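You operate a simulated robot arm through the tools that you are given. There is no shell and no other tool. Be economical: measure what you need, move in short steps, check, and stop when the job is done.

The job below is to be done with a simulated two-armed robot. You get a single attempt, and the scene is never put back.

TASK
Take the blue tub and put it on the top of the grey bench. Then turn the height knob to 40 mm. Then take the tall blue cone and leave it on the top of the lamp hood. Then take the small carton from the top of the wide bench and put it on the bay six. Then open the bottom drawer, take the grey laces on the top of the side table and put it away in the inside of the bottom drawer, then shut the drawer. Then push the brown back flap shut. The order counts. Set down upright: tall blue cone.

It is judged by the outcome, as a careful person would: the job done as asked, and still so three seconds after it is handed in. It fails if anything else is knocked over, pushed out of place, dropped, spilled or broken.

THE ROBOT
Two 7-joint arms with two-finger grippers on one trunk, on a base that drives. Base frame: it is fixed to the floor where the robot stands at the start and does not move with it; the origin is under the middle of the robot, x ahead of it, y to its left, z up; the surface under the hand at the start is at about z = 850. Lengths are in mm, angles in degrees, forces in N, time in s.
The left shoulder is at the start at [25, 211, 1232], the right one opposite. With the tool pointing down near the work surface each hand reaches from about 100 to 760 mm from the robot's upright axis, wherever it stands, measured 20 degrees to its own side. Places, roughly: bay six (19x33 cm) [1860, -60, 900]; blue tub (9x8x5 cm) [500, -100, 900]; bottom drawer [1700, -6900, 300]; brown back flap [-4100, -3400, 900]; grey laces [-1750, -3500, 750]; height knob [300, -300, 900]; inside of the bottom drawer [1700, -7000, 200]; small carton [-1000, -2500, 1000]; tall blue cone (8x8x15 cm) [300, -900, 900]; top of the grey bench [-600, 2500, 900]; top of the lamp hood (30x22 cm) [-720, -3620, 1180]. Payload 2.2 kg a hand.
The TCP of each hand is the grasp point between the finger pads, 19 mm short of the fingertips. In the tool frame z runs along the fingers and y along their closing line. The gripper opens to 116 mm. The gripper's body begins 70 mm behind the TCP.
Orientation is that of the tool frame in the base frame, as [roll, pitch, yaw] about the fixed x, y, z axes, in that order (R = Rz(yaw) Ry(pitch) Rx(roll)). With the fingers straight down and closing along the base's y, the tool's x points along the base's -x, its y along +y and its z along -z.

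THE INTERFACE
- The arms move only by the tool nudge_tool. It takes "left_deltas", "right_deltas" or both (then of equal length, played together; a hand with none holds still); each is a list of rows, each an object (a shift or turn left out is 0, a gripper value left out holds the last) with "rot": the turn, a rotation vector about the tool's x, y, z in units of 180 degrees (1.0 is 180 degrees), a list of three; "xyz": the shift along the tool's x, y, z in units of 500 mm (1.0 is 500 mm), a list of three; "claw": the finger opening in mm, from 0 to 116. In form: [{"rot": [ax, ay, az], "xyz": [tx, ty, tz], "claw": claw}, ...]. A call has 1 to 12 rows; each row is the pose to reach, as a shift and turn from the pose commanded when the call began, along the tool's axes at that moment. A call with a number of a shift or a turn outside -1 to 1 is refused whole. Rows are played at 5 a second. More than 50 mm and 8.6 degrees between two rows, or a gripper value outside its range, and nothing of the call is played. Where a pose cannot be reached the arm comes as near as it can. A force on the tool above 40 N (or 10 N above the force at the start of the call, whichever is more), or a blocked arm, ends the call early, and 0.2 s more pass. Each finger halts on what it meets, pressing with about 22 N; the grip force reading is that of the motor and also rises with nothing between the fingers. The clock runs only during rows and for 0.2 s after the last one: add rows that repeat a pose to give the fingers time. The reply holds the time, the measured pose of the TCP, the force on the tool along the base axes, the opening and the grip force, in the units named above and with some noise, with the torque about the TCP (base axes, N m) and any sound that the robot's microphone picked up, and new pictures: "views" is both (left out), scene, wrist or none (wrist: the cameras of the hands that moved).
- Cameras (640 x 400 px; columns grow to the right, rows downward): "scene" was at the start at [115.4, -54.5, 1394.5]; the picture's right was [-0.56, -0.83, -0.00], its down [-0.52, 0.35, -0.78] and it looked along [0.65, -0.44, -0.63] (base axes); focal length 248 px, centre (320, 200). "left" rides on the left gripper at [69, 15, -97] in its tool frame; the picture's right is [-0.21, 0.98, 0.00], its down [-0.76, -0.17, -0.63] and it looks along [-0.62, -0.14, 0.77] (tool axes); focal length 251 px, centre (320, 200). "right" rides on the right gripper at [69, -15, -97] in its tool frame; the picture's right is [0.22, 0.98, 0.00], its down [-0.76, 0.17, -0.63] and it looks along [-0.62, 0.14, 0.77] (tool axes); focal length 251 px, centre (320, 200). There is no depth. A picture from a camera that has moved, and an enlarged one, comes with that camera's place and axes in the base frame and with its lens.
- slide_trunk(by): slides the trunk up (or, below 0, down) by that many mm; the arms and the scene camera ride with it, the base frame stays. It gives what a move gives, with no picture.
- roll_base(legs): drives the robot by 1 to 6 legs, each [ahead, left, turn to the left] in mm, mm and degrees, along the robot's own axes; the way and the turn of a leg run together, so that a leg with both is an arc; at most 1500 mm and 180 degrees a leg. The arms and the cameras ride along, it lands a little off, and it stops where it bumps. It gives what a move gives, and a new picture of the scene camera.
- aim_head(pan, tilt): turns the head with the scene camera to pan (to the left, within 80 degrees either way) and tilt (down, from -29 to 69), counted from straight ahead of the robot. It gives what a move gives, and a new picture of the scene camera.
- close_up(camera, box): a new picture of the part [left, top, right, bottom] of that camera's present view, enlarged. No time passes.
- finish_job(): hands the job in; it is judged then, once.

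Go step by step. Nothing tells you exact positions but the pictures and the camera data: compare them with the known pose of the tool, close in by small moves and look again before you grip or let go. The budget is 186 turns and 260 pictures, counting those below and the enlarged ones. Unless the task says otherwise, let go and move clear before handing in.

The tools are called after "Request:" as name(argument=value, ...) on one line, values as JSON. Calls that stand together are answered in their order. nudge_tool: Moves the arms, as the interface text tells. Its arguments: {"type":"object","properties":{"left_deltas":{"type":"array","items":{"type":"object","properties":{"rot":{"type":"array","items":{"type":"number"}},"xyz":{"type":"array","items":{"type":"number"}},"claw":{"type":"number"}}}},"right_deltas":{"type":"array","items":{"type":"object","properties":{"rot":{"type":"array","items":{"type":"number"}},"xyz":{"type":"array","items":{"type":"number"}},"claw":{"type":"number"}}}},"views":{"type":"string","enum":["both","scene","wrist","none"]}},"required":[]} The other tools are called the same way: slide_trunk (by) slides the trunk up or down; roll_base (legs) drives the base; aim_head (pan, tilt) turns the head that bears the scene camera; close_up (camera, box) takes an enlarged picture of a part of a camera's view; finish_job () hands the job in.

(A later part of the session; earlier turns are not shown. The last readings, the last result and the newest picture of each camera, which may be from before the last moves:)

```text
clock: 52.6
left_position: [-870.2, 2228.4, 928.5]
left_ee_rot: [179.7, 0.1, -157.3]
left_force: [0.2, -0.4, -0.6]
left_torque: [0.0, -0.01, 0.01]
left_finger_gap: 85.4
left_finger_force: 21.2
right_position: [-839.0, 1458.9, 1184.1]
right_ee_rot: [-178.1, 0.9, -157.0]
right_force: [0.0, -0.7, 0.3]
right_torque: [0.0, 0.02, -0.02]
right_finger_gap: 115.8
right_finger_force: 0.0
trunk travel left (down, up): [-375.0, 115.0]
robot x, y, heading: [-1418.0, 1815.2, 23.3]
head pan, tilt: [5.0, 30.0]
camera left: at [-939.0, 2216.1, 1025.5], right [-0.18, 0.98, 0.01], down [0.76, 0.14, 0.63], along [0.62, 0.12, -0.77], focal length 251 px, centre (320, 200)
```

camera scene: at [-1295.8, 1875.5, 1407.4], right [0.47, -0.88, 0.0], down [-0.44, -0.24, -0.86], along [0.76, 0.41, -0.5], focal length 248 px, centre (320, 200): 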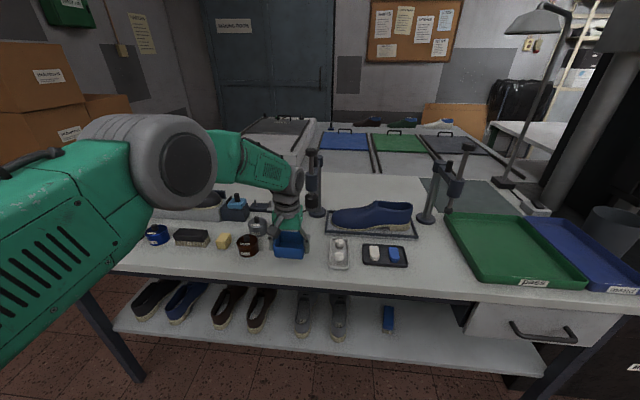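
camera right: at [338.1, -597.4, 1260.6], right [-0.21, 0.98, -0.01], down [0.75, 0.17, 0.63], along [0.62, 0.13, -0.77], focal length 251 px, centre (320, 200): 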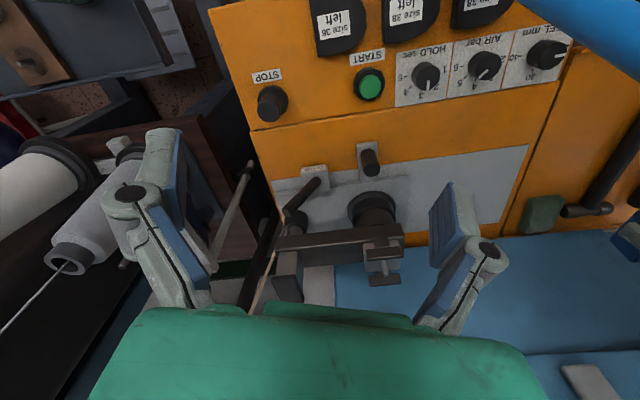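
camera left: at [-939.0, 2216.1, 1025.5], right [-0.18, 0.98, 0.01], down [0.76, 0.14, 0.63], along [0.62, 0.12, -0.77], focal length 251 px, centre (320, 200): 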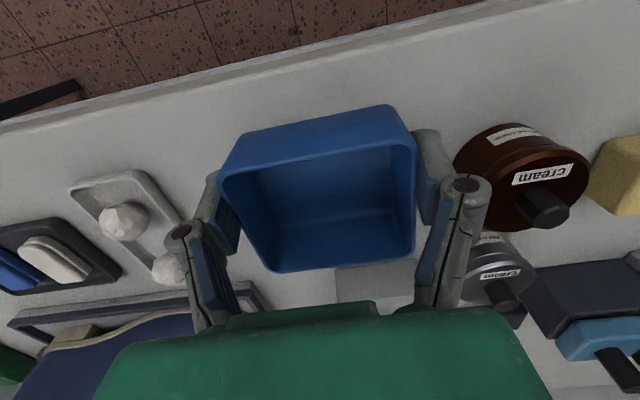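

The trunk seems to sway with arm moves. I hold still to see how it settles.

Request:
nudge_tool(left_deltas=[{"claw": 60}, {"claw": 60}, {"claw": 60}, {"claw": 60}], views="none")

Request:
nudge_tool(left_deltas=[{"claw": 60}, {"claw": 60}, {"claw": 60}, {"claw": 60}, {"claw": 60}, {"claw": 60}, {"claw": 60}, {"claw": 60}], views="wrist")

```text
clock: 53.8
left_position: [-886.3, 2260.6, 927.5]
left_ee_rot: [-179.0, 0.3, -156.9]
left_force: [-0.9, -0.3, -0.3]
left_torque: [-0.04, -0.01, 0.01]
left_finger_gap: 85.7
left_finger_force: 21.8
right_position: [-858.3, 1493.5, 1201.6]
right_ee_rot: [-176.5, 1.3, -156.6]
right_force: [0.2, 1.4, 0.6]
right_torque: [-0.1, 0.03, 0.01]
right_finger_gap: 116.1
right_finger_force: 0.0
trunk travel left (down, up): [-375.0, 115.0]
robot x, y, heading: [-1419.0, 1820.9, 23.3]
head pan, tilt: [5.0, 30.0]
stopped in row 4 (left hand): the arm was blocked; the commanded pose is now the measured one
```

```text
clock: 55.6
left_position: [-886.0, 2258.5, 926.9]
left_ee_rot: [-179.0, 0.3, -156.8]
left_force: [0.1, 1.2, -0.8]
left_torque: [-0.1, -0.05, -0.01]
left_finger_gap: 85.7
left_finger_force: 22.3
right_position: [-856.5, 1491.0, 1199.9]
right_ee_rot: [-176.5, 1.2, -156.6]
right_force: [0.5, 0.9, 0.8]
right_torque: [-0.03, 0.01, -0.04]
right_finger_gap: 116.1
right_finger_force: 0.0
trunk travel left (down, up): [-375.0, 115.0]
robot x, y, heading: [-1418.7, 1817.8, 23.4]
head pan, tilt: [5.0, 30.0]
camera left: at [-955.4, 2246.2, 1022.9], right [-0.19, 0.98, -0.02], down [0.75, 0.15, 0.64], along [0.63, 0.11, -0.77], focal length 251 px, centre (320, 200)
```

left: 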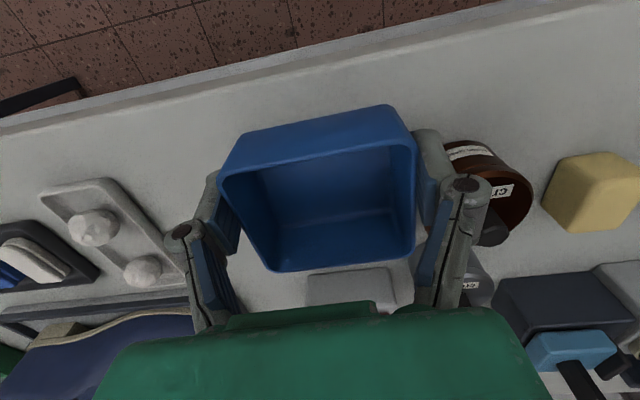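

The body leaned while holding and the arm reported blocked; I need to see whether a link touches something.

Request:
aim_head(pan=50, tilt=30)

```text
clock: 56.8
left_position: [-868.8, 2219.8, 932.8]
left_ee_rot: [179.1, 0.3, -157.3]
left_force: [-0.5, -1.0, -0.8]
left_torque: [0.09, 0.08, -0.01]
left_finger_gap: 85.8
left_finger_force: 21.9
right_position: [-839.6, 1446.0, 1179.8]
right_ee_rot: [-178.7, 1.1, -156.9]
right_force: [-0.5, -0.1, -1.0]
right_torque: [0.06, -0.02, -0.02]
right_finger_gap: 116.1
right_finger_force: 0.0
trunk travel left (down, up): [-375.0, 115.0]
robot x, y, heading: [-1411.8, 1811.9, 23.0]
head pan, tilt: [50.0, 30.0]
camera scene: at [-1342.0, 1901.9, 1408.4], right [0.96, -0.29, -0.01], down [-0.15, -0.47, -0.87], along [0.25, 0.83, -0.5], focal length 248 px, centre (320, 200)
```

scene: 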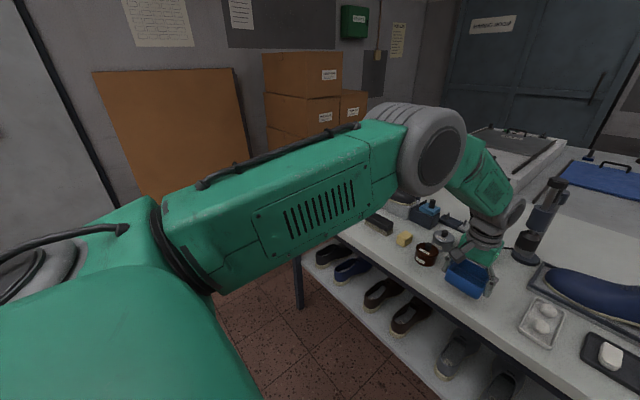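

No link contact is visible; the body appears to rock slowly. I wait and watch whether it damps out.

Request:
nudge_tool(left_deltas=[{"claw": 60}, {"claw": 60}, {"claw": 60}, {"claw": 60}], views="none")

Request:
nudge_tool(left_deltas=[{"claw": 60}, {"claw": 60}, {"claw": 60}, {"claw": 60}], views="none")

Request:
nudge_tool(left_deltas=[{"claw": 60}, {"claw": 60}, {"claw": 60}, {"claw": 60}], views="none")

Request:
nudge_tool(left_deltas=[{"claw": 60}, {"claw": 60}, {"claw": 60}, {"claw": 60}], views="none")

```text
clock: 58.0
left_position: [-879.1, 2236.3, 933.0]
left_ee_rot: [-179.8, 0.6, -157.1]
left_force: [0.1, 0.5, -0.6]
left_torque: [-0.04, 0.01, 0.0]
left_finger_gap: 85.4
left_finger_force: 21.9
right_position: [-853.7, 1467.3, 1194.2]
right_ee_rot: [-177.3, 1.4, -156.9]
right_force: [-0.1, 1.3, 0.4]
right_torque: [-0.04, -0.02, 0.02]
right_finger_gap: 115.9
right_finger_force: 0.0
trunk travel left (down, up): [-375.0, 115.0]
robot x, y, heading: [-1415.3, 1809.8, 23.1]
head pan, tilt: [50.0, 30.0]
stopped in row 4 (left hand): the arm was blocked; the commanded pose is now the measured one
```

```text
clock: 59.0
left_position: [-884.9, 2252.0, 928.6]
left_ee_rot: [-179.0, 0.5, -157.0]
left_force: [-1.6, 1.0, -0.7]
left_torque: [-0.08, -0.04, 0.03]
left_finger_gap: 85.7
left_finger_force: 21.8
right_position: [-860.0, 1486.8, 1201.9]
right_ee_rot: [-176.7, 1.4, -156.8]
right_force: [-0.2, 0.6, 0.4]
right_torque: [-0.05, 0.03, 0.03]
right_finger_gap: 116.1
right_finger_force: 0.1
trunk travel left (down, up): [-375.0, 115.0]
robot x, y, heading: [-1420.0, 1815.7, 23.2]
head pan, tilt: [50.0, 30.0]
```

```text
clock: 60.0
left_position: [-887.8, 2256.2, 928.7]
left_ee_rot: [-178.6, 0.5, -157.0]
left_force: [0.7, 0.6, -0.4]
left_torque: [-0.04, -0.01, 0.01]
left_finger_gap: 85.5
left_finger_force: 21.9
right_position: [-860.9, 1490.6, 1203.8]
right_ee_rot: [-176.3, 1.5, -156.9]
right_force: [1.1, -0.9, 0.1]
right_torque: [-0.04, 0.01, 0.01]
right_finger_gap: 115.8
right_finger_force: 0.0
trunk travel left (down, up): [-375.0, 115.0]
robot x, y, heading: [-1420.3, 1817.3, 23.1]
head pan, tilt: [50.0, 30.0]
```

```text
clock: 61.0
left_position: [-883.7, 2248.5, 929.1]
left_ee_rot: [-179.1, 0.6, -157.1]
left_force: [-1.1, 1.5, -0.9]
left_torque: [-0.06, -0.01, -0.01]
left_finger_gap: 85.6
left_finger_force: 21.8
right_position: [-857.2, 1480.7, 1199.1]
right_ee_rot: [-176.8, 1.4, -156.9]
right_force: [1.2, 0.4, 0.7]
right_torque: [-0.06, 0.01, -0.01]
right_finger_gap: 116.0
right_finger_force: 0.1
trunk travel left (down, up): [-375.0, 115.0]
robot x, y, heading: [-1417.3, 1815.4, 23.2]
head pan, tilt: [50.0, 30.0]
```

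The body leans about 3° left when the left arm is out; it was steady when the hand was nearer the centreline. I raise the tub, strafe the base left, and bring the hand back to the spot.

Request:
nudge_tool(left_deltas=[{"xyz": [0, -0.02, -0.08], "claw": 60}, {"xyz": [0, -0.04, -0.16], "claw": 60}, {"xyz": [0, -0.06, -0.24], "claw": 60}], views="none")

Request:
roll_base(legs=[[0, 210, 0]])

```text
clock: 62.0
left_position: [-870.8, 2205.0, 1055.0]
left_ee_rot: [179.8, 0.6, -157.1]
left_force: [-0.4, -0.3, -0.9]
left_torque: [0.07, 0.0, 0.03]
left_finger_gap: 85.7
left_finger_force: 21.9
right_position: [-854.9, 1463.1, 1191.9]
right_ee_rot: [-177.8, 1.5, -157.0]
right_force: [-0.7, -0.3, 0.1]
right_torque: [-0.02, 0.01, 0.03]
right_finger_gap: 116.1
right_finger_force: 0.0
trunk travel left (down, up): [-375.0, 115.0]
robot x, y, heading: [-1421.8, 1815.0, 23.1]
head pan, tilt: [50.0, 30.0]
stopped in row 3 (left hand): the arm was blocked; the commanded pose is now the measured one
```

```text
clock: 63.6
left_position: [-962.0, 2420.8, 1052.4]
left_ee_rot: [-179.1, 0.6, -156.9]
left_force: [0.2, 0.6, -1.0]
left_torque: [-0.08, 0.0, -0.01]
left_finger_gap: 85.3
left_finger_force: 21.8
right_position: [-946.1, 1681.4, 1200.6]
right_ee_rot: [-176.8, 1.5, -156.8]
right_force: [-0.2, 0.4, -0.1]
right_torque: [-0.07, -0.02, -0.01]
right_finger_gap: 116.1
right_finger_force: 0.1
trunk travel left (down, up): [-375.0, 115.0]
robot x, y, heading: [-1501.9, 2015.7, 23.4]
head pan, tilt: [50.0, 30.0]
camera scene: at [-1441.8, 2134.0, 1406.8], right [0.96, -0.29, 0.0], down [-0.14, -0.49, -0.86], along [0.25, 0.82, -0.51], focal length 248 px, centre (320, 200)
```

scene: 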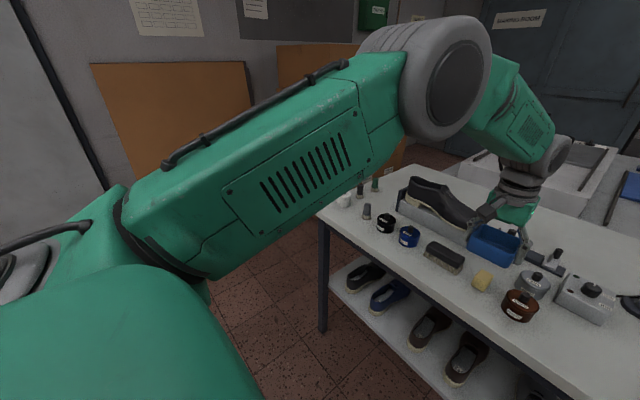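

Now I move the hand back right along the bench to the spot.

Request:
nudge_tool(left_deltas=[{"xyz": [-0.002, -0.08, 0], "claw": 60}, {"xyz": [-0.004, -0.16, 0], "claw": 60}, {"xyz": [-0.006, -0.24, 0], "claw": 60}, {"xyz": [-0.008, -0.32, 0], "claw": 60}, {"xyz": [-0.01, -0.4, 0], "claw": 60}, {"xyz": [-0.012, -0.484, 0], "claw": 60}, {"xyz": [-0.012, -0.484, 0], "claw": 60}], views="none")

Request:
nudge_tool(left_deltas=[{"claw": 60}, {"claw": 60}, {"claw": 60}, {"claw": 60}], views="none")

Request:
aim_head(pan=0, tilt=35)

Request:
nudge_tool(left_deltas=[{"claw": 60}, {"claw": 60}, {"claw": 60}, {"claw": 60}], views="wrist")

```text
clock: 65.2
left_position: [-897.8, 2202.2, 1064.3]
left_ee_rot: [-179.6, 0.5, -156.7]
left_force: [0.1, 0.4, -0.4]
left_torque: [-0.03, -0.01, -0.03]
left_finger_gap: 85.4
left_finger_force: 21.9
left hand out of reach, approached as far as the arm can: row 5, 6, 7
right_position: [-945.6, 1672.1, 1197.4]
right_ee_rot: [-177.2, 1.7, -156.8]
right_force: [0.8, 0.6, 0.0]
right_torque: [-0.06, 0.03, 0.0]
right_finger_gap: 116.1
right_finger_force: 0.0
trunk travel left (down, up): [-375.0, 115.0]
robot x, y, heading: [-1505.2, 2017.0, 23.0]
head pan, tilt: [50.0, 30.0]
```

```text
clock: 66.2
left_position: [-901.1, 2204.9, 1064.4]
left_ee_rot: [-179.5, 0.6, -156.8]
left_force: [-0.3, 0.3, 0.1]
left_torque: [-0.04, 0.01, 0.0]
left_finger_gap: 85.4
left_finger_force: 21.9
right_position: [-947.2, 1675.9, 1199.1]
right_ee_rot: [-177.0, 1.7, -156.8]
right_force: [0.0, 1.3, 0.5]
right_torque: [-0.07, 0.01, 0.01]
right_finger_gap: 116.2
right_finger_force: 0.1
trunk travel left (down, up): [-375.0, 115.0]
robot x, y, heading: [-1504.5, 2015.9, 23.3]
head pan, tilt: [50.0, 30.0]
```

```text
clock: 67.4
left_position: [-899.3, 2196.1, 1062.4]
left_ee_rot: [-179.8, 0.7, -157.0]
left_force: [0.2, 0.3, -0.4]
left_torque: [-0.02, 0.0, -0.03]
left_finger_gap: 85.4
left_finger_force: 22.0
right_position: [-943.8, 1666.1, 1196.1]
right_ee_rot: [-177.5, 1.8, -156.9]
right_force: [-0.5, 0.8, 0.6]
right_torque: [-0.03, 0.01, 0.01]
right_finger_gap: 116.0
right_finger_force: 0.0
trunk travel left (down, up): [-375.0, 115.0]
robot x, y, heading: [-1504.1, 2014.4, 23.3]
head pan, tilt: [0.0, 35.0]
camera scene: at [-1380.6, 2066.8, 1399.8], right [0.39, -0.92, 0.0], down [-0.53, -0.23, -0.82], along [0.75, 0.32, -0.58], focal length 248 px, centre (320, 200)
```

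scene: 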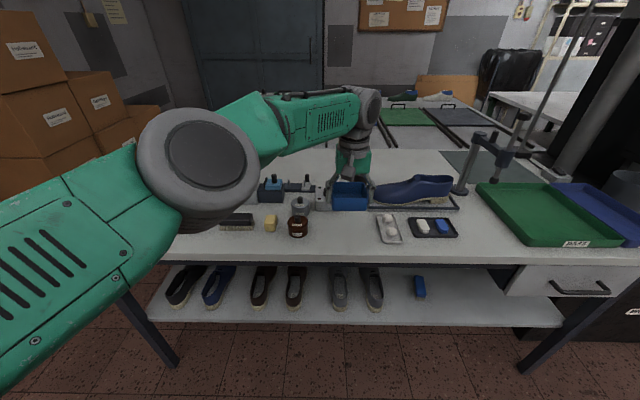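

```text
clock: 68.4
left_position: [-897.1, 2191.8, 1063.4]
left_ee_rot: [180.0, 0.7, -156.9]
left_force: [-0.2, -0.6, -0.6]
left_torque: [0.01, -0.02, -0.03]
left_finger_gap: 85.2
left_finger_force: 22.0
right_position: [-942.2, 1661.1, 1193.7]
right_ee_rot: [-177.7, 1.7, -156.9]
right_force: [0.4, -0.3, -0.8]
right_torque: [0.01, -0.01, -0.01]
right_finger_gap: 116.1
right_finger_force: 0.1
trunk travel left (down, up): [-375.0, 115.0]
robot x, y, heading: [-1500.8, 2013.8, 23.1]
head pan, tilt: [0.0, 35.0]
camera left: at [-966.5, 2178.4, 1159.0], right [-0.19, 0.98, 0.0], down [0.75, 0.14, 0.64], along [0.63, 0.12, -0.77], focal length 251 px, centre (320, 200)
```

left: 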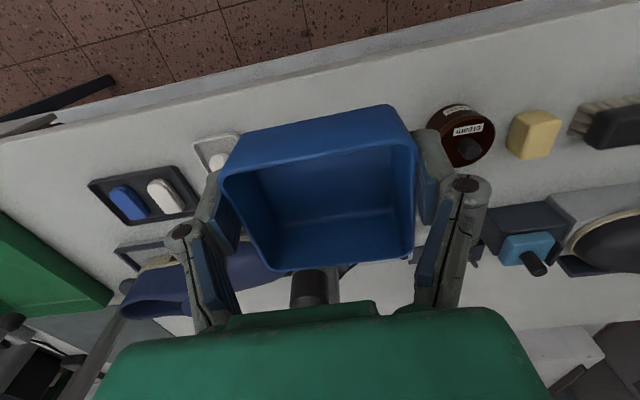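

The landing point needs about 65 mm further onto the bench; I roll forward 65 mm and lower toward the surface.

Request:
roll_base(legs=[[65, 0, 0]])

Request:
nudge_tool(left_deltas=[{"xyz": [0, 0.0, 0.06], "claw": 60}, {"xyz": [0, 0.0, 0.12], "claw": 60}, {"xyz": [0, 0.0, 0.18], "claw": 60}, {"xyz": [0, 0.0, 0.18], "claw": 60}, {"xyz": [0, 0, 0.18], "claw": 60}, {"xyz": [0, 0, 0.18], "claw": 60}], views="wrist")

```text
clock: 69.4
left_position: [-838.8, 2214.4, 1063.8]
left_ee_rot: [179.7, 0.8, -156.9]
left_force: [-0.1, -1.3, -1.9]
left_torque: [0.02, -0.01, 0.02]
left_finger_gap: 85.5
left_finger_force: 22.0
right_position: [-883.1, 1684.3, 1193.0]
right_ee_rot: [-177.8, 1.8, -157.0]
right_force: [0.8, -0.3, 0.4]
right_torque: [0.01, -0.01, -0.01]
right_finger_gap: 116.0
right_finger_force: 0.0
trunk travel left (down, up): [-375.0, 115.0]
robot x, y, heading: [-1442.9, 2040.2, 23.2]
head pan, tilt: [0.0, 35.0]
camera scene: at [-1320.4, 2080.4, 1400.3], right [0.39, -0.92, -0.01], down [-0.53, -0.22, -0.82], along [0.75, 0.33, -0.57], focal length 248 px, centre (320, 200)
```

scene: 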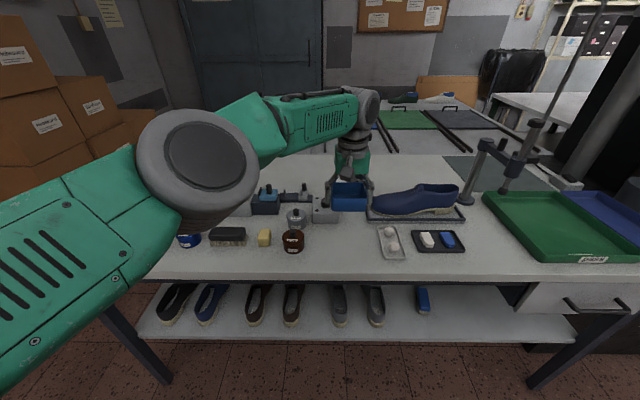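

```text
clock: 70.8
left_position: [-838.8, 2224.3, 973.4]
left_ee_rot: [-179.6, 0.7, -156.9]
left_force: [-0.8, 0.3, -0.5]
left_torque: [-0.05, 0.01, -0.03]
left_finger_gap: 85.3
left_finger_force: 21.7
right_position: [-889.1, 1696.0, 1198.5]
right_ee_rot: [-177.3, 1.8, -156.9]
right_force: [1.0, -0.9, 1.2]
right_torque: [0.01, 0.01, 0.0]
right_finger_gap: 115.6
right_finger_force: 0.0
trunk travel left (down, up): [-375.0, 115.0]
robot x, y, heading: [-1445.3, 2044.3, 23.2]
head pan, tilt: [0.0, 35.0]
camera left: at [-908.6, 2211.1, 1070.0], right [-0.19, 0.98, 0.0], down [0.75, 0.14, 0.64], along [0.63, 0.12, -0.77], focal length 251 px, centre (320, 200)
```

left: 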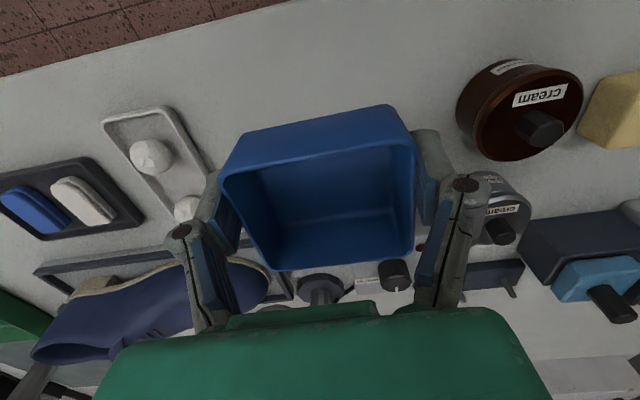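

Clear on all sides. Lowering the last ~42 mm to contact.

Request:
nudge_tool(left_deltas=[{"xyz": [0, 0.0, 0.03], "claw": 60}, {"xyz": [0, 0.0, 0.06], "claw": 60}, {"xyz": [0, 0.0, 0.07], "claw": 60}, {"xyz": [0, 0.0, 0.076], "claw": 60}, {"xyz": [0, 0, 0.076], "claw": 60}], views="wrist")

```text
clock: 72.0
left_position: [-838.2, 2218.5, 935.9]
left_ee_rot: [-180.0, 0.9, -157.0]
left_force: [-0.5, -0.2, 0.1]
left_torque: [0.02, 0.02, 0.0]
left_finger_gap: 85.2
left_finger_force: 22.3
right_position: [-886.4, 1688.9, 1195.1]
right_ee_rot: [-177.5, 1.7, -157.0]
right_force: [0.2, -0.5, 0.3]
right_torque: [0.0, 0.02, -0.01]
right_finger_gap: 116.0
right_finger_force: 0.0
trunk travel left (down, up): [-375.0, 115.0]
robot x, y, heading: [-1440.5, 2040.0, 23.3]
head pan, tilt: [0.0, 35.0]
camera left: at [-907.9, 2204.9, 1031.7], right [-0.18, 0.98, 0.0], down [0.75, 0.14, 0.64], along [0.63, 0.12, -0.77], focal length 251 px, centre (320, 200)
```

left: 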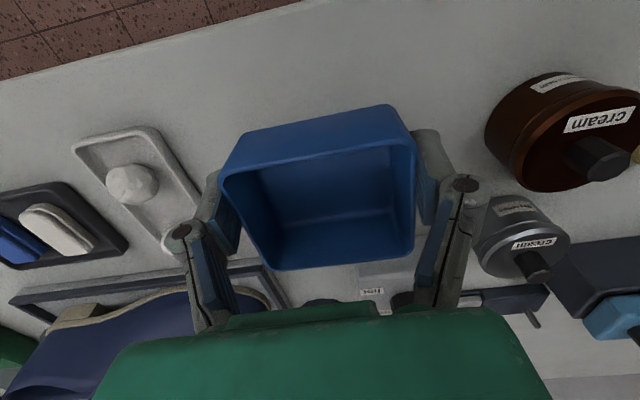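

No contact yet; continue down in small steps.

Request:
nudge_tool(left_deltas=[{"xyz": [0, 0.0, 0.01], "claw": 60}, {"xyz": [0, 0.0, 0.016], "claw": 60}, {"xyz": [0, 0.0, 0.016], "claw": 60}, {"xyz": [0, 0.0, 0.016], "claw": 60}], views="none")

Request:
nudge_tool(left_deltas=[{"xyz": [0, 0.0, 0.006], "claw": 60}, {"xyz": [0, 0.0, 0.01], "claw": 60}, {"xyz": [0, 0, 0.01], "claw": 60}], views="wrist")

```text
clock: 73.0
left_position: [-837.6, 2219.8, 936.8]
left_ee_rot: [-179.9, 0.7, -157.0]
left_force: [0.2, -0.1, -1.1]
left_torque: [0.0, 0.02, -0.02]
left_finger_gap: 85.7
left_finger_force: 22.2
left hand out of reach, approached as far as the arm can: row 1, 2, 3, 4
right_position: [-886.3, 1689.3, 1196.8]
right_ee_rot: [-177.6, 1.8, -157.0]
right_force: [0.3, -0.5, -0.2]
right_torque: [-0.06, 0.03, 0.01]
right_finger_gap: 115.9
right_finger_force: 0.1
trunk travel left (down, up): [-375.0, 115.0]
robot x, y, heading: [-1438.6, 2039.0, 23.1]
head pan, tilt: [0.0, 35.0]
```

```text
clock: 73.8
left_position: [-838.3, 2221.5, 931.7]
left_ee_rot: [-179.9, 0.8, -157.0]
left_force: [-0.3, 0.1, -0.7]
left_torque: [-0.02, 0.06, 0.03]
left_finger_gap: 85.5
left_finger_force: 21.9
right_position: [-886.5, 1690.7, 1197.6]
right_ee_rot: [-177.6, 1.8, -156.9]
right_force: [-0.3, 0.9, 0.4]
right_torque: [0.03, -0.03, -0.01]
right_finger_gap: 115.8
right_finger_force: 0.0
trunk travel left (down, up): [-375.0, 115.0]
robot x, y, heading: [-1440.8, 2041.0, 23.3]
head pan, tilt: [0.0, 35.0]
camera left: at [-908.8, 2207.6, 1026.9], right [-0.18, 0.98, 0.0], down [0.75, 0.14, 0.64], along [0.63, 0.12, -0.77], focal length 251 px, centre (320, 200)
```

left: 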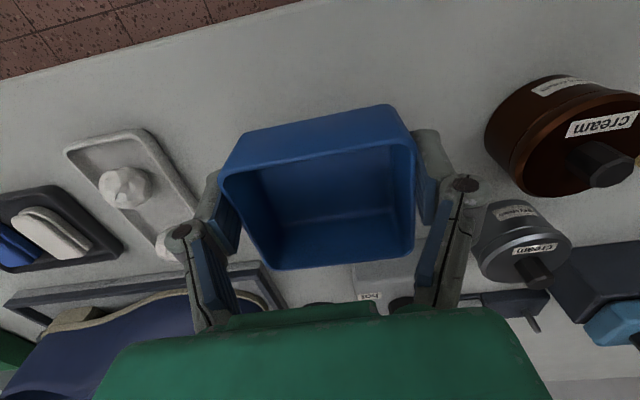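

The arm is at its reach limit for height, so I use the trunk to lower the last bit.

Request:
slide_trunk(by=-14)

Request:
slide_trunk(by=-10)

```text
clock: 74.4
left_position: [-838.8, 2220.5, 916.7]
left_ee_rot: [-179.7, 0.9, -157.0]
left_force: [0.8, -0.5, -0.7]
left_torque: [-0.02, 0.01, 0.0]
left_finger_gap: 85.3
left_finger_force: 22.0
right_position: [-888.1, 1690.6, 1183.0]
right_ee_rot: [-177.6, 1.8, -156.8]
right_force: [0.5, -0.8, -0.2]
right_torque: [0.04, 0.02, 0.03]
right_finger_gap: 115.8
right_finger_force: 0.1
trunk travel left (down, up): [-361.0, 129.0]
robot x, y, heading: [-1444.5, 2040.3, 23.3]
head pan, tilt: [0.0, 35.0]
```

```text
clock: 75.0
left_position: [-838.8, 2220.7, 907.0]
left_ee_rot: [-179.8, 0.9, -156.9]
left_force: [-0.3, -0.3, -1.5]
left_torque: [-0.02, 0.02, -0.02]
left_finger_gap: 85.3
left_finger_force: 22.1
right_position: [-886.1, 1690.1, 1172.2]
right_ee_rot: [-177.5, 1.9, -156.9]
right_force: [-0.4, -0.3, 0.5]
right_torque: [0.03, -0.01, -0.02]
right_finger_gap: 115.8
right_finger_force: 0.0
trunk travel left (down, up): [-351.0, 139.0]
robot x, y, heading: [-1445.3, 2041.5, 22.9]
head pan, tilt: [0.0, 35.0]
```

Request:
close_up(camera="scene", box=[250, 130, 490, 280])

Request:
slide_trunk(by=-6)

```text
2.67 times, centred on (370, 205) of scene
camera zoom: at [-1318.9, 2087.6, 1375.8], right [0.39, -0.92, 0.0], down [-0.53, -0.22, -0.82], along [0.75, 0.32, -0.58], focal length 661 px, centre (187, 187)
```

zoom: 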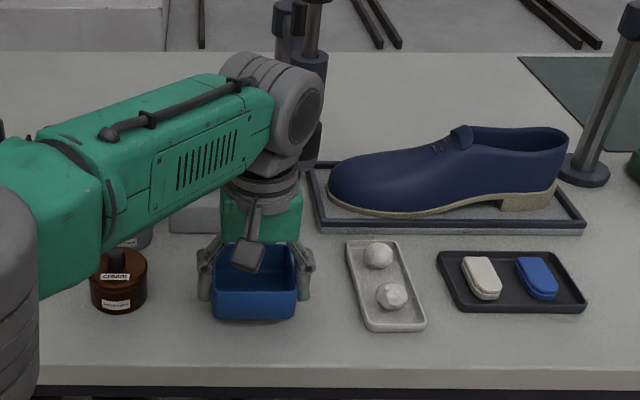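

```text
clock: 75.5
left_position: [-839.1, 2220.9, 901.3]
left_ee_rot: [-179.8, 0.9, -157.1]
left_force: [0.0, 0.2, -1.3]
left_torque: [0.0, 0.01, 0.03]
left_finger_gap: 85.2
left_finger_force: 22.0
right_position: [-886.1, 1691.2, 1166.0]
right_ee_rot: [-177.5, 1.7, -157.0]
right_force: [0.2, -1.2, 0.9]
right_torque: [-0.03, -0.01, 0.0]
right_finger_gap: 116.2
right_finger_force: 0.1
trunk travel left (down, up): [-345.0, 145.0]
robot x, y, heading: [-1446.0, 2041.7, 23.0]
head pan, tilt: [0.0, 35.0]
```

Request:
slide_trunk(by=-6)

Request:
slide_trunk(by=-5)

Request:
close_up(camera="scene", box=[250, 130, 490, 280])

```text
clock: 76.1
left_position: [-839.7, 2220.8, 895.6]
left_ee_rot: [-179.8, 0.8, -157.0]
left_force: [-0.3, -0.9, 0.1]
left_torque: [-0.03, -0.02, -0.03]
left_finger_gap: 85.2
left_finger_force: 22.2
right_position: [-885.6, 1690.4, 1160.7]
right_ee_rot: [-177.5, 1.9, -156.8]
right_force: [-0.5, 0.6, 0.1]
right_torque: [-0.03, -0.02, -0.01]
right_finger_gap: 115.9
right_finger_force: 0.2
trunk travel left (down, up): [-339.0, 151.0]
robot x, y, heading: [-1444.7, 2041.2, 23.1]
head pan, tilt: [0.0, 35.0]
```

```text
clock: 76.6
left_position: [-838.5, 2220.8, 891.5]
left_ee_rot: [-179.7, 0.9, -157.0]
left_force: [1.6, 0.8, 14.4]
left_torque: [-0.7, 0.05, 0.01]
left_finger_gap: 85.2
left_finger_force: 21.8
right_position: [-887.1, 1691.3, 1156.4]
right_ee_rot: [-177.6, 1.8, -156.9]
right_force: [0.6, 1.2, 0.2]
right_torque: [-0.02, 0.04, -0.01]
right_finger_gap: 115.9
right_finger_force: 0.0
trunk travel left (down, up): [-334.0, 156.0]
robot x, y, heading: [-1441.3, 2041.8, 23.1]
head pan, tilt: [0.0, 35.0]
```

```text
2.67 times, centred on (370, 205) of scene
camera zoom: at [-1320.8, 2087.3, 1359.2], right [0.39, -0.92, 0.0], down [-0.53, -0.22, -0.82], along [0.75, 0.32, -0.58], focal length 661 px, centre (187, 187)
```

zoom: 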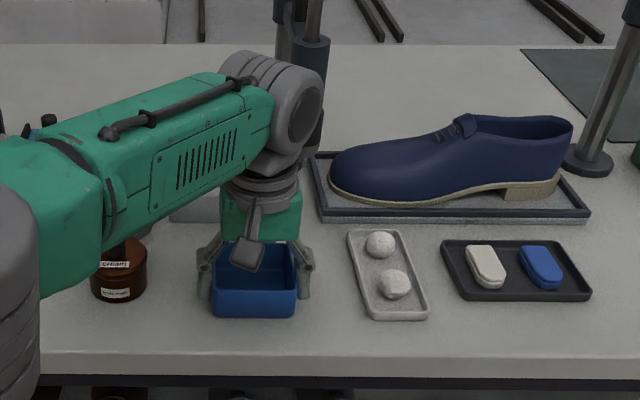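

Contact (14 N). I open the fingers and lift clear.

Request:
nudge_tool(left_deltas=[{"claw": 106}, {"claw": 106}, {"claw": 106}, {"xyz": [0, 0, -0.03], "claw": 106}, {"xyz": [0, 0, -0.1], "claw": 106}, {"xyz": [0, 0, -0.18], "claw": 106}, {"xyz": [0, 0, -0.26], "claw": 106}, {"xyz": [0, 0, -0.26], "claw": 106}], views="both")

```text
clock: 78.4
left_position: [-841.9, 2220.6, 1020.4]
left_ee_rot: [-179.9, 0.7, -157.0]
left_force: [0.5, 0.4, 0.1]
left_torque: [-0.01, 0.04, 0.01]
left_finger_gap: 106.3
left_finger_force: 0.0
right_position: [-885.6, 1690.3, 1155.7]
right_ee_rot: [-177.5, 1.8, -156.9]
right_force: [0.4, 0.1, 0.3]
right_torque: [-0.04, 0.04, 0.02]
right_finger_gap: 116.1
right_finger_force: 0.1
trunk travel left (down, up): [-334.0, 156.0]
robot x, y, heading: [-1444.7, 2039.4, 23.4]
head pan, tilt: [0.0, 35.0]
camera scene: at [-1318.7, 2087.7, 1358.7], right [0.39, -0.92, 0.0], down [-0.53, -0.22, -0.82], along [0.75, 0.32, -0.58], focal length 248 px, centre (320, 200)
camera left: at [-911.9, 2207.5, 1116.4], right [-0.18, 0.98, 0.0], down [0.75, 0.14, 0.64], along [0.63, 0.12, -0.77], focal length 251 px, centre (320, 200)
```

scene: 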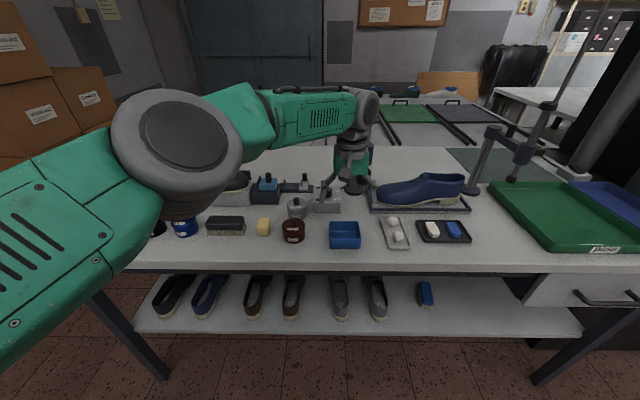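
left: 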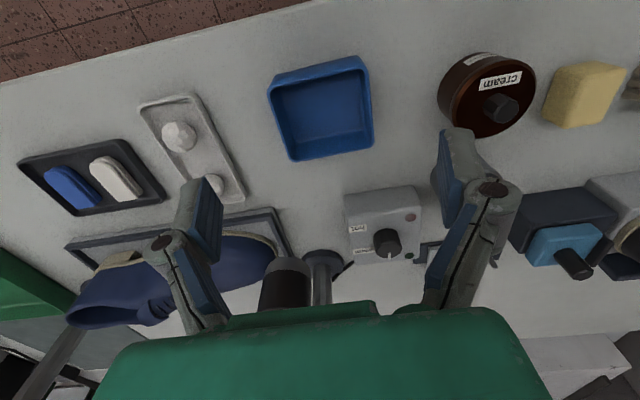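

The tub stands on the grey bench. Next the knob: I plan to reach it with the left arm (the broom blocks the right side). Back away, turn, and drive back toward the press.

Request:
roll_base(legs=[[-320, 0, 0], [0, 0, -88], [1450, 0, 0], [0, 0, 30]])

Request:
aim_head(pan=0, tilt=30)

```text
clock: 92.6
left_position: [-656.2, 174.1, 1021.3]
left_ee_rot: [-179.6, 0.9, 144.6]
left_force: [0.6, -0.4, 0.8]
left_torque: [-0.03, 0.0, 0.0]
left_finger_gap: 105.9
left_finger_force: 0.1
right_position: [-1132.0, -65.4, 1155.7]
right_ee_rot: [-177.6, 1.8, 144.7]
right_force: [0.0, 0.2, 0.3]
right_torque: [0.03, -0.01, 0.06]
right_finger_gap: 116.1
right_finger_force: 0.1
trunk travel left (down, up): [-334.0, 156.0]
robot x, y, heading: [-1125.6, 591.9, -35.4]
head pan, tilt: [0.0, 35.0]
camera scene: at [-1020.0, 510.0, 1358.9], right [-0.58, -0.82, 0.0], down [-0.47, 0.34, -0.82], along [0.67, -0.47, -0.58], focal length 248 px, centre (320, 200)
```

scene: 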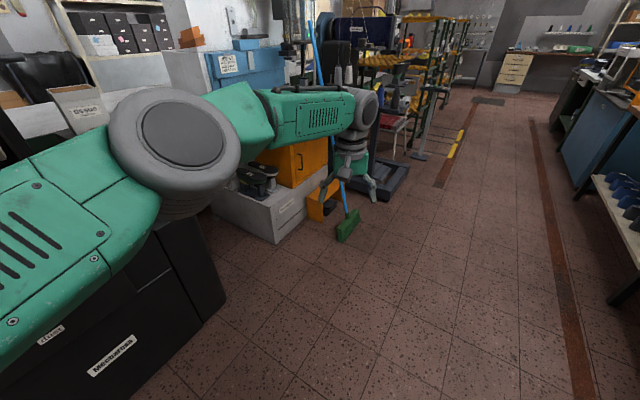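

```text
clock: 93.3
left_position: [-658.2, 173.2, 1023.0]
left_ee_rot: [-179.6, 1.0, 144.6]
left_force: [-0.1, -0.2, -0.2]
left_torque: [0.01, 0.04, 0.0]
left_finger_gap: 105.7
left_finger_force: 0.0
right_position: [-1134.4, -64.1, 1155.7]
right_ee_rot: [-177.5, 2.0, 144.6]
right_force: [-0.5, -0.3, 0.1]
right_torque: [0.0, -0.01, -0.04]
right_finger_gap: 115.9
right_finger_force: 0.1
trunk travel left (down, up): [-334.0, 156.0]
robot x, y, heading: [-1124.1, 588.4, -35.3]
head pan, tilt: [0.0, 30.0]
camera scene: at [-1018.5, 507.2, 1366.6], right [-0.58, -0.82, 0.0], down [-0.41, 0.29, -0.86], along [0.71, -0.5, -0.5], focal length 248 px, centre (320, 200)
```

scene: 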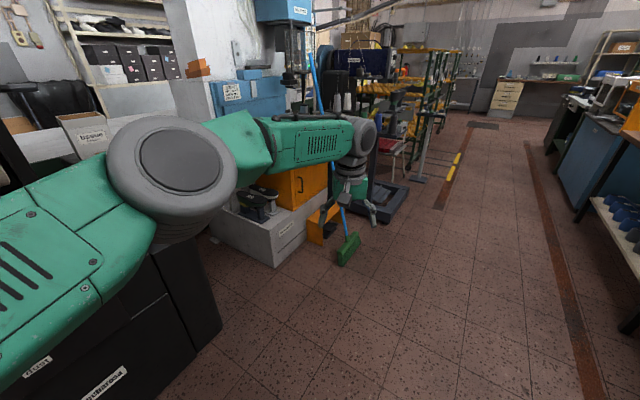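

Path is clear. I retract the left hand closer and higher, then drive most of the way to a stand left-front of the knob panel.

Request:
nudge_tool(left_deltas=[{"xyz": [0.075, 0.03, -0.05]}, {"xyz": [0.15, 0.06, -0.1]}, {"xyz": [0.225, 0.09, -0.15]}, {"xyz": [0.3, 0.12, -0.2]}], views="none")

Request:
roll_base(legs=[[950, 100, 0]])

Request:
aim_head(pan=0, tilt=40)

```text
clock: 94.3
left_position: [-750.5, 314.9, 1121.7]
left_ee_rot: [-179.7, 1.3, 144.8]
left_force: [0.1, -0.7, 0.7]
left_torque: [-0.07, -0.07, -0.02]
left_finger_gap: 106.0
left_finger_force: 0.0
right_position: [-1137.1, -59.5, 1159.2]
right_ee_rot: [-177.4, 2.1, 144.6]
right_force: [0.1, 0.7, -0.7]
right_torque: [-0.02, -0.01, 0.01]
right_finger_gap: 116.0
right_finger_force: 0.0
trunk travel left (down, up): [-334.0, 156.0]
robot x, y, heading: [-1127.0, 587.4, -35.5]
head pan, tilt: [0.0, 30.0]
```

```text
clock: 99.2
left_position: [87.0, -145.7, 1121.3]
left_ee_rot: [-179.6, 1.0, 144.8]
left_force: [-1.0, -0.6, 0.4]
left_torque: [0.02, 0.03, 0.04]
left_finger_gap: 105.8
left_finger_force: 0.1
right_position: [-298.1, -524.4, 1160.0]
right_ee_rot: [-177.2, 2.0, 144.9]
right_force: [-0.7, -0.7, 0.6]
right_torque: [-0.01, 0.03, 0.0]
right_finger_gap: 115.8
right_finger_force: 0.0
trunk travel left (down, up): [-334.0, 156.0]
robot x, y, heading: [-294.7, 127.5, -35.6]
head pan, tilt: [0.0, 30.0]
camera scene: at [-185.2, 49.0, 1366.8], right [-0.58, -0.82, 0.0], down [-0.41, 0.29, -0.86], along [0.71, -0.5, -0.5], focal length 248 px, centre (320, 200)
```

scene: 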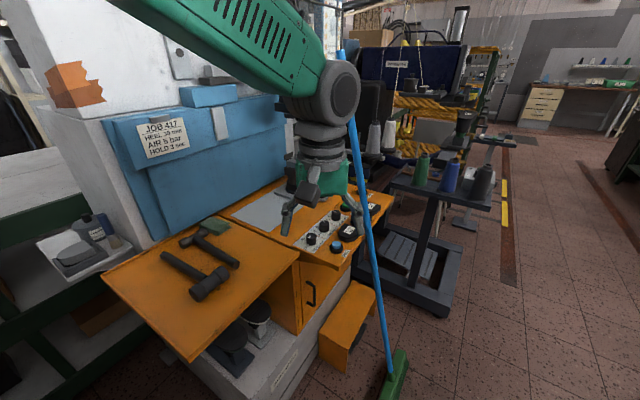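

```text
clock: 100.0
left_position: [86.2, -142.8, 1120.6]
left_ee_rot: [-179.5, 1.1, 144.8]
left_force: [0.1, 0.1, 0.4]
left_torque: [-0.03, 0.0, 0.03]
left_finger_gap: 106.0
left_finger_force: 0.1
right_position: [-300.0, -521.5, 1160.6]
right_ee_rot: [-177.2, 2.1, 144.9]
right_force: [-0.4, 0.6, 0.3]
right_torque: [-0.02, -0.01, -0.02]
right_finger_gap: 116.2
right_finger_force: 0.2
trunk travel left (down, up): [-334.0, 156.0]
robot x, y, heading: [-294.3, 126.6, -35.0]
head pan, tilt: [0.0, 40.0]
camera scene: at [-189.8, 50.7, 1351.4], right [-0.58, -0.82, 0.0], down [-0.53, 0.37, -0.76], along [0.63, -0.44, -0.65], focal length 248 px, centre (320, 200)
```

scene: 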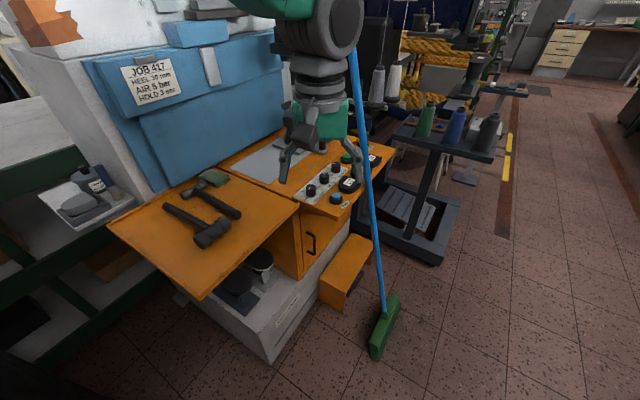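

Knob confirmed at about [333,-280]. Rolling forward 220 mm to bring it about 530 mm ahead of the robot.

Request:
roll_base(legs=[[220, 0, 0]])

Request:
close_up(camera="left", box=[0, 0, 640, 400])

```text
clock: 101.7
left_position: [265.4, -272.1, 1121.6]
left_ee_rot: [-179.5, 1.2, 144.8]
left_force: [-0.2, 0.5, 0.2]
left_torque: [0.02, 0.01, 0.04]
left_finger_gap: 106.2
left_finger_force: 0.1
right_position: [-121.7, -649.2, 1160.0]
right_ee_rot: [-177.2, 2.1, 144.8]
right_force: [-0.1, -0.4, -0.1]
right_torque: [0.0, -0.01, -0.01]
right_finger_gap: 116.0
right_finger_force: 0.1
trunk travel left (down, up): [-334.0, 156.0]
robot x, y, heading: [-114.2, -1.8, -35.2]
head pan, tilt: [0.0, 40.0]
camera scene: at [-11.2, -76.1, 1351.5], right [-0.58, -0.82, 0.0], down [-0.53, 0.37, -0.76], along [0.63, -0.44, -0.64], focal length 248 px, centre (320, 200)
```

scene: 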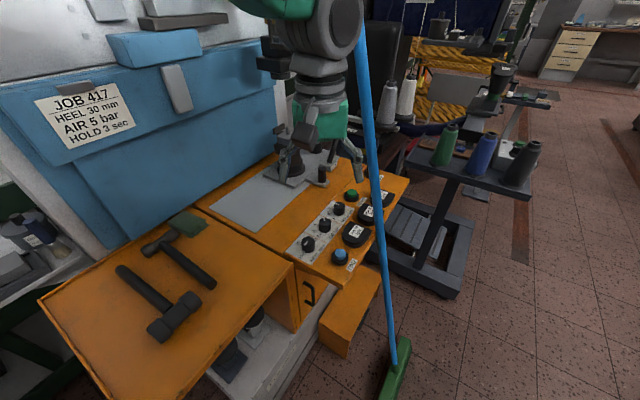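

```text
1.00 times, centred on (320, 200) of left (not enlarged: the box is as wide or as high as the picture)
camera zoom: at [217.1, -218.1, 1217.0], right [0.74, 0.67, -0.01], down [0.52, -0.56, 0.65], along [0.43, -0.48, -0.76], focal length 251 px, centre (320, 200)
```

zoom: 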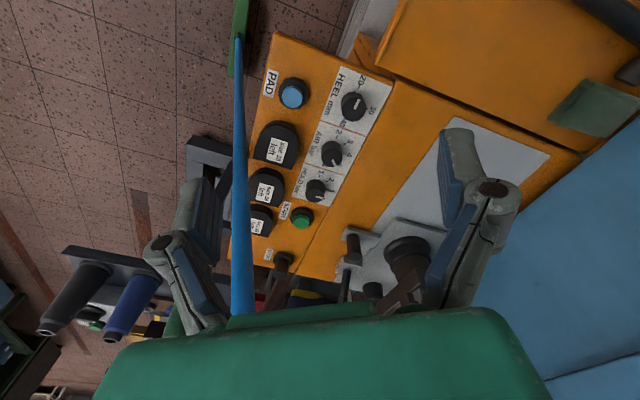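

The knob is in view and the broom is ~130 mm away from the hand. I zoom on the knob dial.

Request:
close_up(camera="left", box=[300, 50, 420, 140])

Request:
close_up(camera="scene", box=[270, 190, 370, 280])

```text
4.44 times, centred on (360, 95) of left
camera zoom: at [217.1, -218.1, 1217.0], right [0.74, 0.67, -0.01], down [0.52, -0.56, 0.65], along [0.43, -0.48, -0.76], focal length 1118 px, centre (142, 667)
```

zoom: 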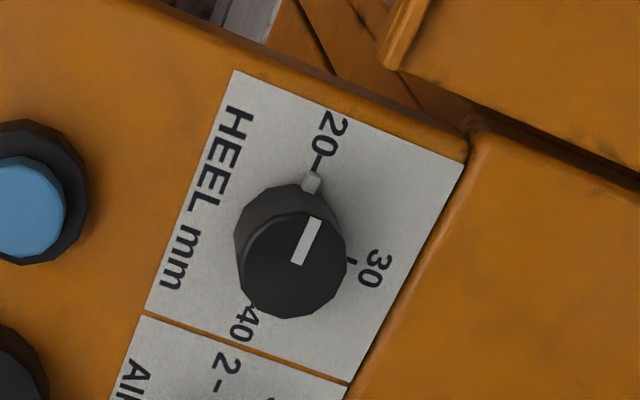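

```text
4.44 times, centred on (320, 235) of scene
camera zoom: at [-11.2, -76.1, 1351.5], right [-0.58, -0.82, 0.0], down [-0.53, 0.37, -0.76], along [0.63, -0.44, -0.64], focal length 1102 px, centre (320, 44)
```

zoom: 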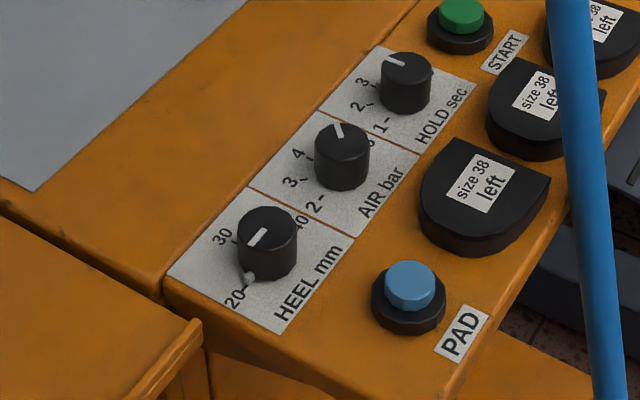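

Dial read: 20 at left, 30 at top, 40 at right (180° clockwise from present 20); knob centre ≈[337,-285], top ≈870. I move above it, pre-turned 45° counter-clockwise, fingers at 70 mm.

Request:
nudge_tool(left_deltas=[{"rot": [0, 0, -0.042], "xyz": [-0.022, 0.01, 0.04], "claw": 70}, {"rot": [0, 0, -0.084], "xyz": [-0.044, 0.02, 0.09], "claw": 70}, {"rot": [0, 0, -0.126], "xyz": [-0.066, 0.03, 0.14], "claw": 70}, {"rot": [0, 0, -0.168], "xyz": [-0.088, 0.041, 0.2], "claw": 70}, {"rot": [0, 0, -0.21], "xyz": [-0.11, 0.052, 0.26], "claw": 70}, {"rot": [0, 0, -0.25], "xyz": [-0.132, 0.062, 0.32], "claw": 70}, {"rot": [0, 0, -0.25], "xyz": [-0.132, 0.062, 0.32], "claw": 70}, {"rot": [0, 0, -0.25], "xyz": [-0.132, 0.062, 0.32], "claw": 70}], views="both")

```text
clock: 103.5
left_position: [350.8, -285.1, 971.0]
left_ee_rot: [-177.6, -1.0, -168.2]
left_force: [0.4, -0.1, 0.6]
left_torque: [0.02, 0.01, 0.01]
left_finger_gap: 70.1
left_finger_force: 0.0
right_position: [-122.6, -648.2, 1162.5]
right_ee_rot: [-177.1, 2.3, 144.8]
right_force: [-0.7, 0.9, 0.4]
right_torque: [-0.01, 0.01, 0.0]
right_finger_gap: 115.8
right_finger_force: 0.2
trunk travel left (down, up): [-334.0, 156.0]
robot x, y, heading: [-113.9, -4.4, -34.9]
head pan, tilt: [0.0, 40.0]
camera scene: at [-10.9, -78.6, 1351.3], right [-0.58, -0.82, 0.0], down [-0.53, 0.37, -0.76], along [0.62, -0.44, -0.65], focal length 248 px, centre (320, 200)
camera left: at [281.8, -279.0, 1067.3], right [0.01, 1.0, -0.05], down [0.78, 0.02, 0.63], along [0.63, -0.04, -0.78], focal length 251 px, centre (320, 200)
```

scene: 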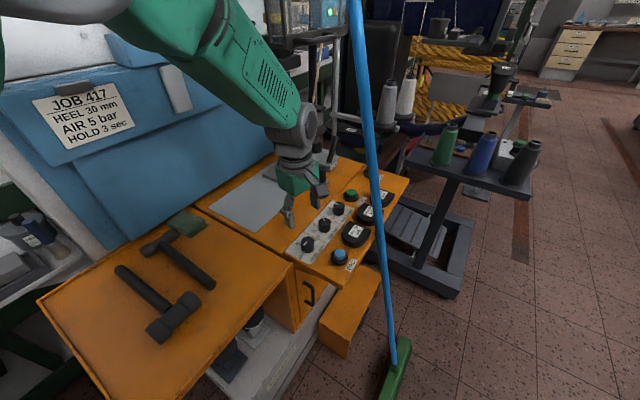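
left: 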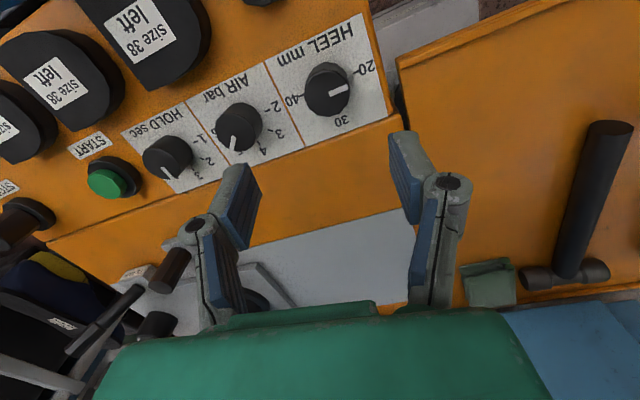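

Knob is at [336,-284] by the wrist view. I centre over it and descend to just above its top.

Request:
nudge_tool(left_deltas=[{"rot": [-0.013, -0.005, 0], "xyz": [0.016, 0.007, 0.05], "claw": 70}, {"rot": [-0.013, -0.005, 0], "xyz": [0.031, 0.014, 0.11], "claw": 70}, {"rot": [-0.013, -0.005, 0], "xyz": [0.031, 0.014, 0.14], "claw": 70}, {"rot": [-0.013, -0.005, 0], "xyz": [0.031, 0.014, 0.14], "claw": 70}, {"rot": [-0.013, -0.005, 0], "xyz": [0.031, 0.014, 0.14], "claw": 70}], views="wrist")

```text
clock: 104.7
left_position: [328.1, -282.4, 894.3]
left_ee_rot: [179.1, 0.9, -169.3]
left_force: [1.1, 0.0, -0.1]
left_torque: [0.02, -0.01, 0.01]
left_finger_gap: 69.8
left_finger_force: 0.0
right_position: [-121.5, -646.8, 1160.8]
right_ee_rot: [-177.0, 2.2, 144.8]
right_force: [-0.1, -0.5, -0.4]
right_torque: [0.0, 0.01, 0.03]
right_finger_gap: 115.8
right_finger_force: 0.0
trunk travel left (down, up): [-334.0, 156.0]
robot x, y, heading: [-112.2, -0.8, -35.1]
head pan, tilt: [0.0, 40.0]
camera left: at [256.5, -282.2, 990.0], right [0.03, 1.0, 0.02], down [0.77, -0.03, 0.64], along [0.64, -0.01, -0.77], focal length 251 px, centre (320, 200)
```

left: 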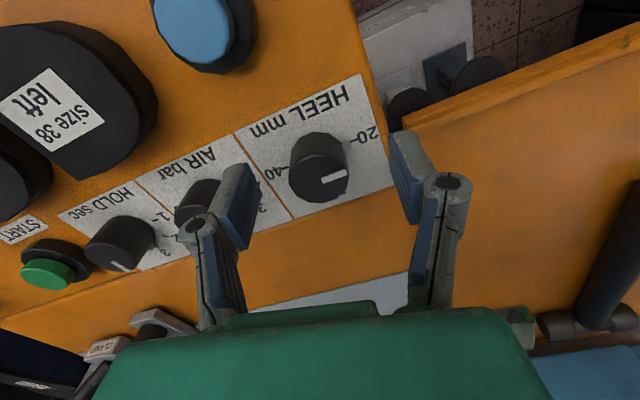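

Knob is 14 mm further forward than the fingers; I correct, descend to 873 and look.

Request:
nudge_tool(left_deltas=[{"xyz": [-0.028, 0, 0.0], "claw": 70}, {"xyz": [-0.028, 0, 0.02], "claw": 70}, {"xyz": [-0.028, 0, 0.042], "claw": 70}, {"xyz": [-0.028, 0, 0.042], "claw": 70}, {"xyz": [-0.028, 0, 0.042], "claw": 70}], views="wrist")

```text
clock: 105.9
left_position: [337.9, -280.3, 872.1]
left_ee_rot: [179.0, 1.2, -169.8]
left_force: [-1.1, -0.3, 0.5]
left_torque: [-0.01, 0.01, -0.07]
left_finger_gap: 69.9
left_finger_force: 0.1
right_position: [-123.1, -646.2, 1160.6]
right_ee_rot: [-177.0, 2.3, 144.8]
right_force: [0.1, -0.4, -0.7]
right_torque: [0.01, 0.01, 0.01]
right_finger_gap: 116.1
right_finger_force: 0.0
trunk travel left (down, up): [-334.0, 156.0]
robot x, y, heading: [-115.8, 0.3, -35.3]
head pan, tilt: [0.0, 40.0]
camera left: at [267.1, -279.0, 967.6], right [0.04, 1.0, 0.02], down [0.76, -0.04, 0.65], along [0.65, -0.01, -0.76], focal length 251 px, centre (320, 200)
```

left: 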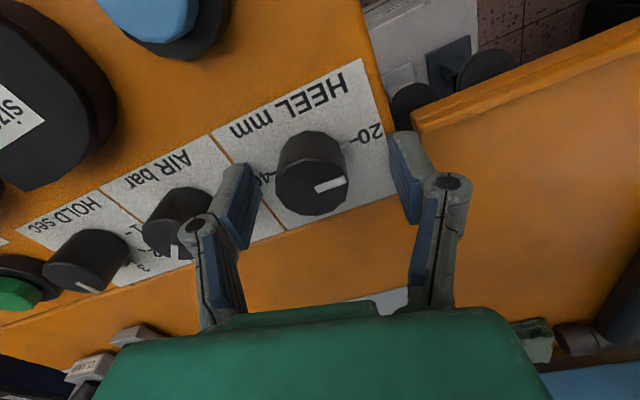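

Aligned within 3 mm. Closing on the knob.

Request:
nudge_tool(left_deltas=[{"claw": 20}, {"claw": 20}, {"claw": 20}, {"claw": 20}], views="wrist")

```text
clock: 106.9
left_position: [338.2, -283.8, 872.6]
left_ee_rot: [179.1, 1.3, -170.2]
left_force: [8.6, -19.3, -2.1]
left_torque: [-0.43, -1.2, 0.05]
left_finger_gap: 34.2
left_finger_force: 45.8
right_position: [-121.2, -648.4, 1161.1]
right_ee_rot: [-177.2, 2.1, 144.9]
right_force: [0.0, 0.3, 0.0]
right_torque: [-0.01, -0.02, 0.02]
right_finger_gap: 115.9
right_finger_force: 0.1
trunk travel left (down, up): [-334.0, 156.0]
robot x, y, heading: [-107.9, -0.1, -35.1]
head pan, tilt: [0.0, 40.0]
camera left: at [267.1, -281.9, 967.5], right [0.04, 1.0, 0.02], down [0.76, -0.05, 0.65], along [0.65, -0.01, -0.76], focal length 251 px, centre (320, 200)
```

left: 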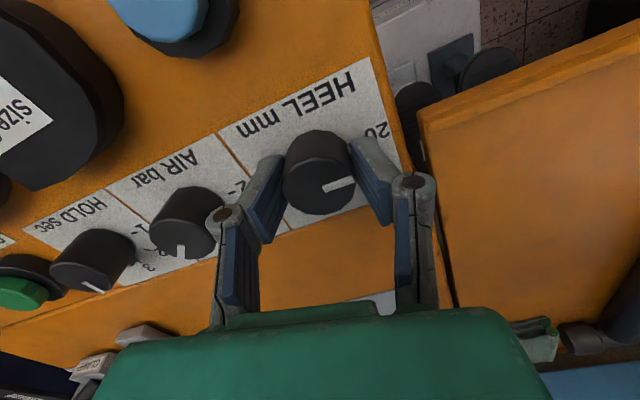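

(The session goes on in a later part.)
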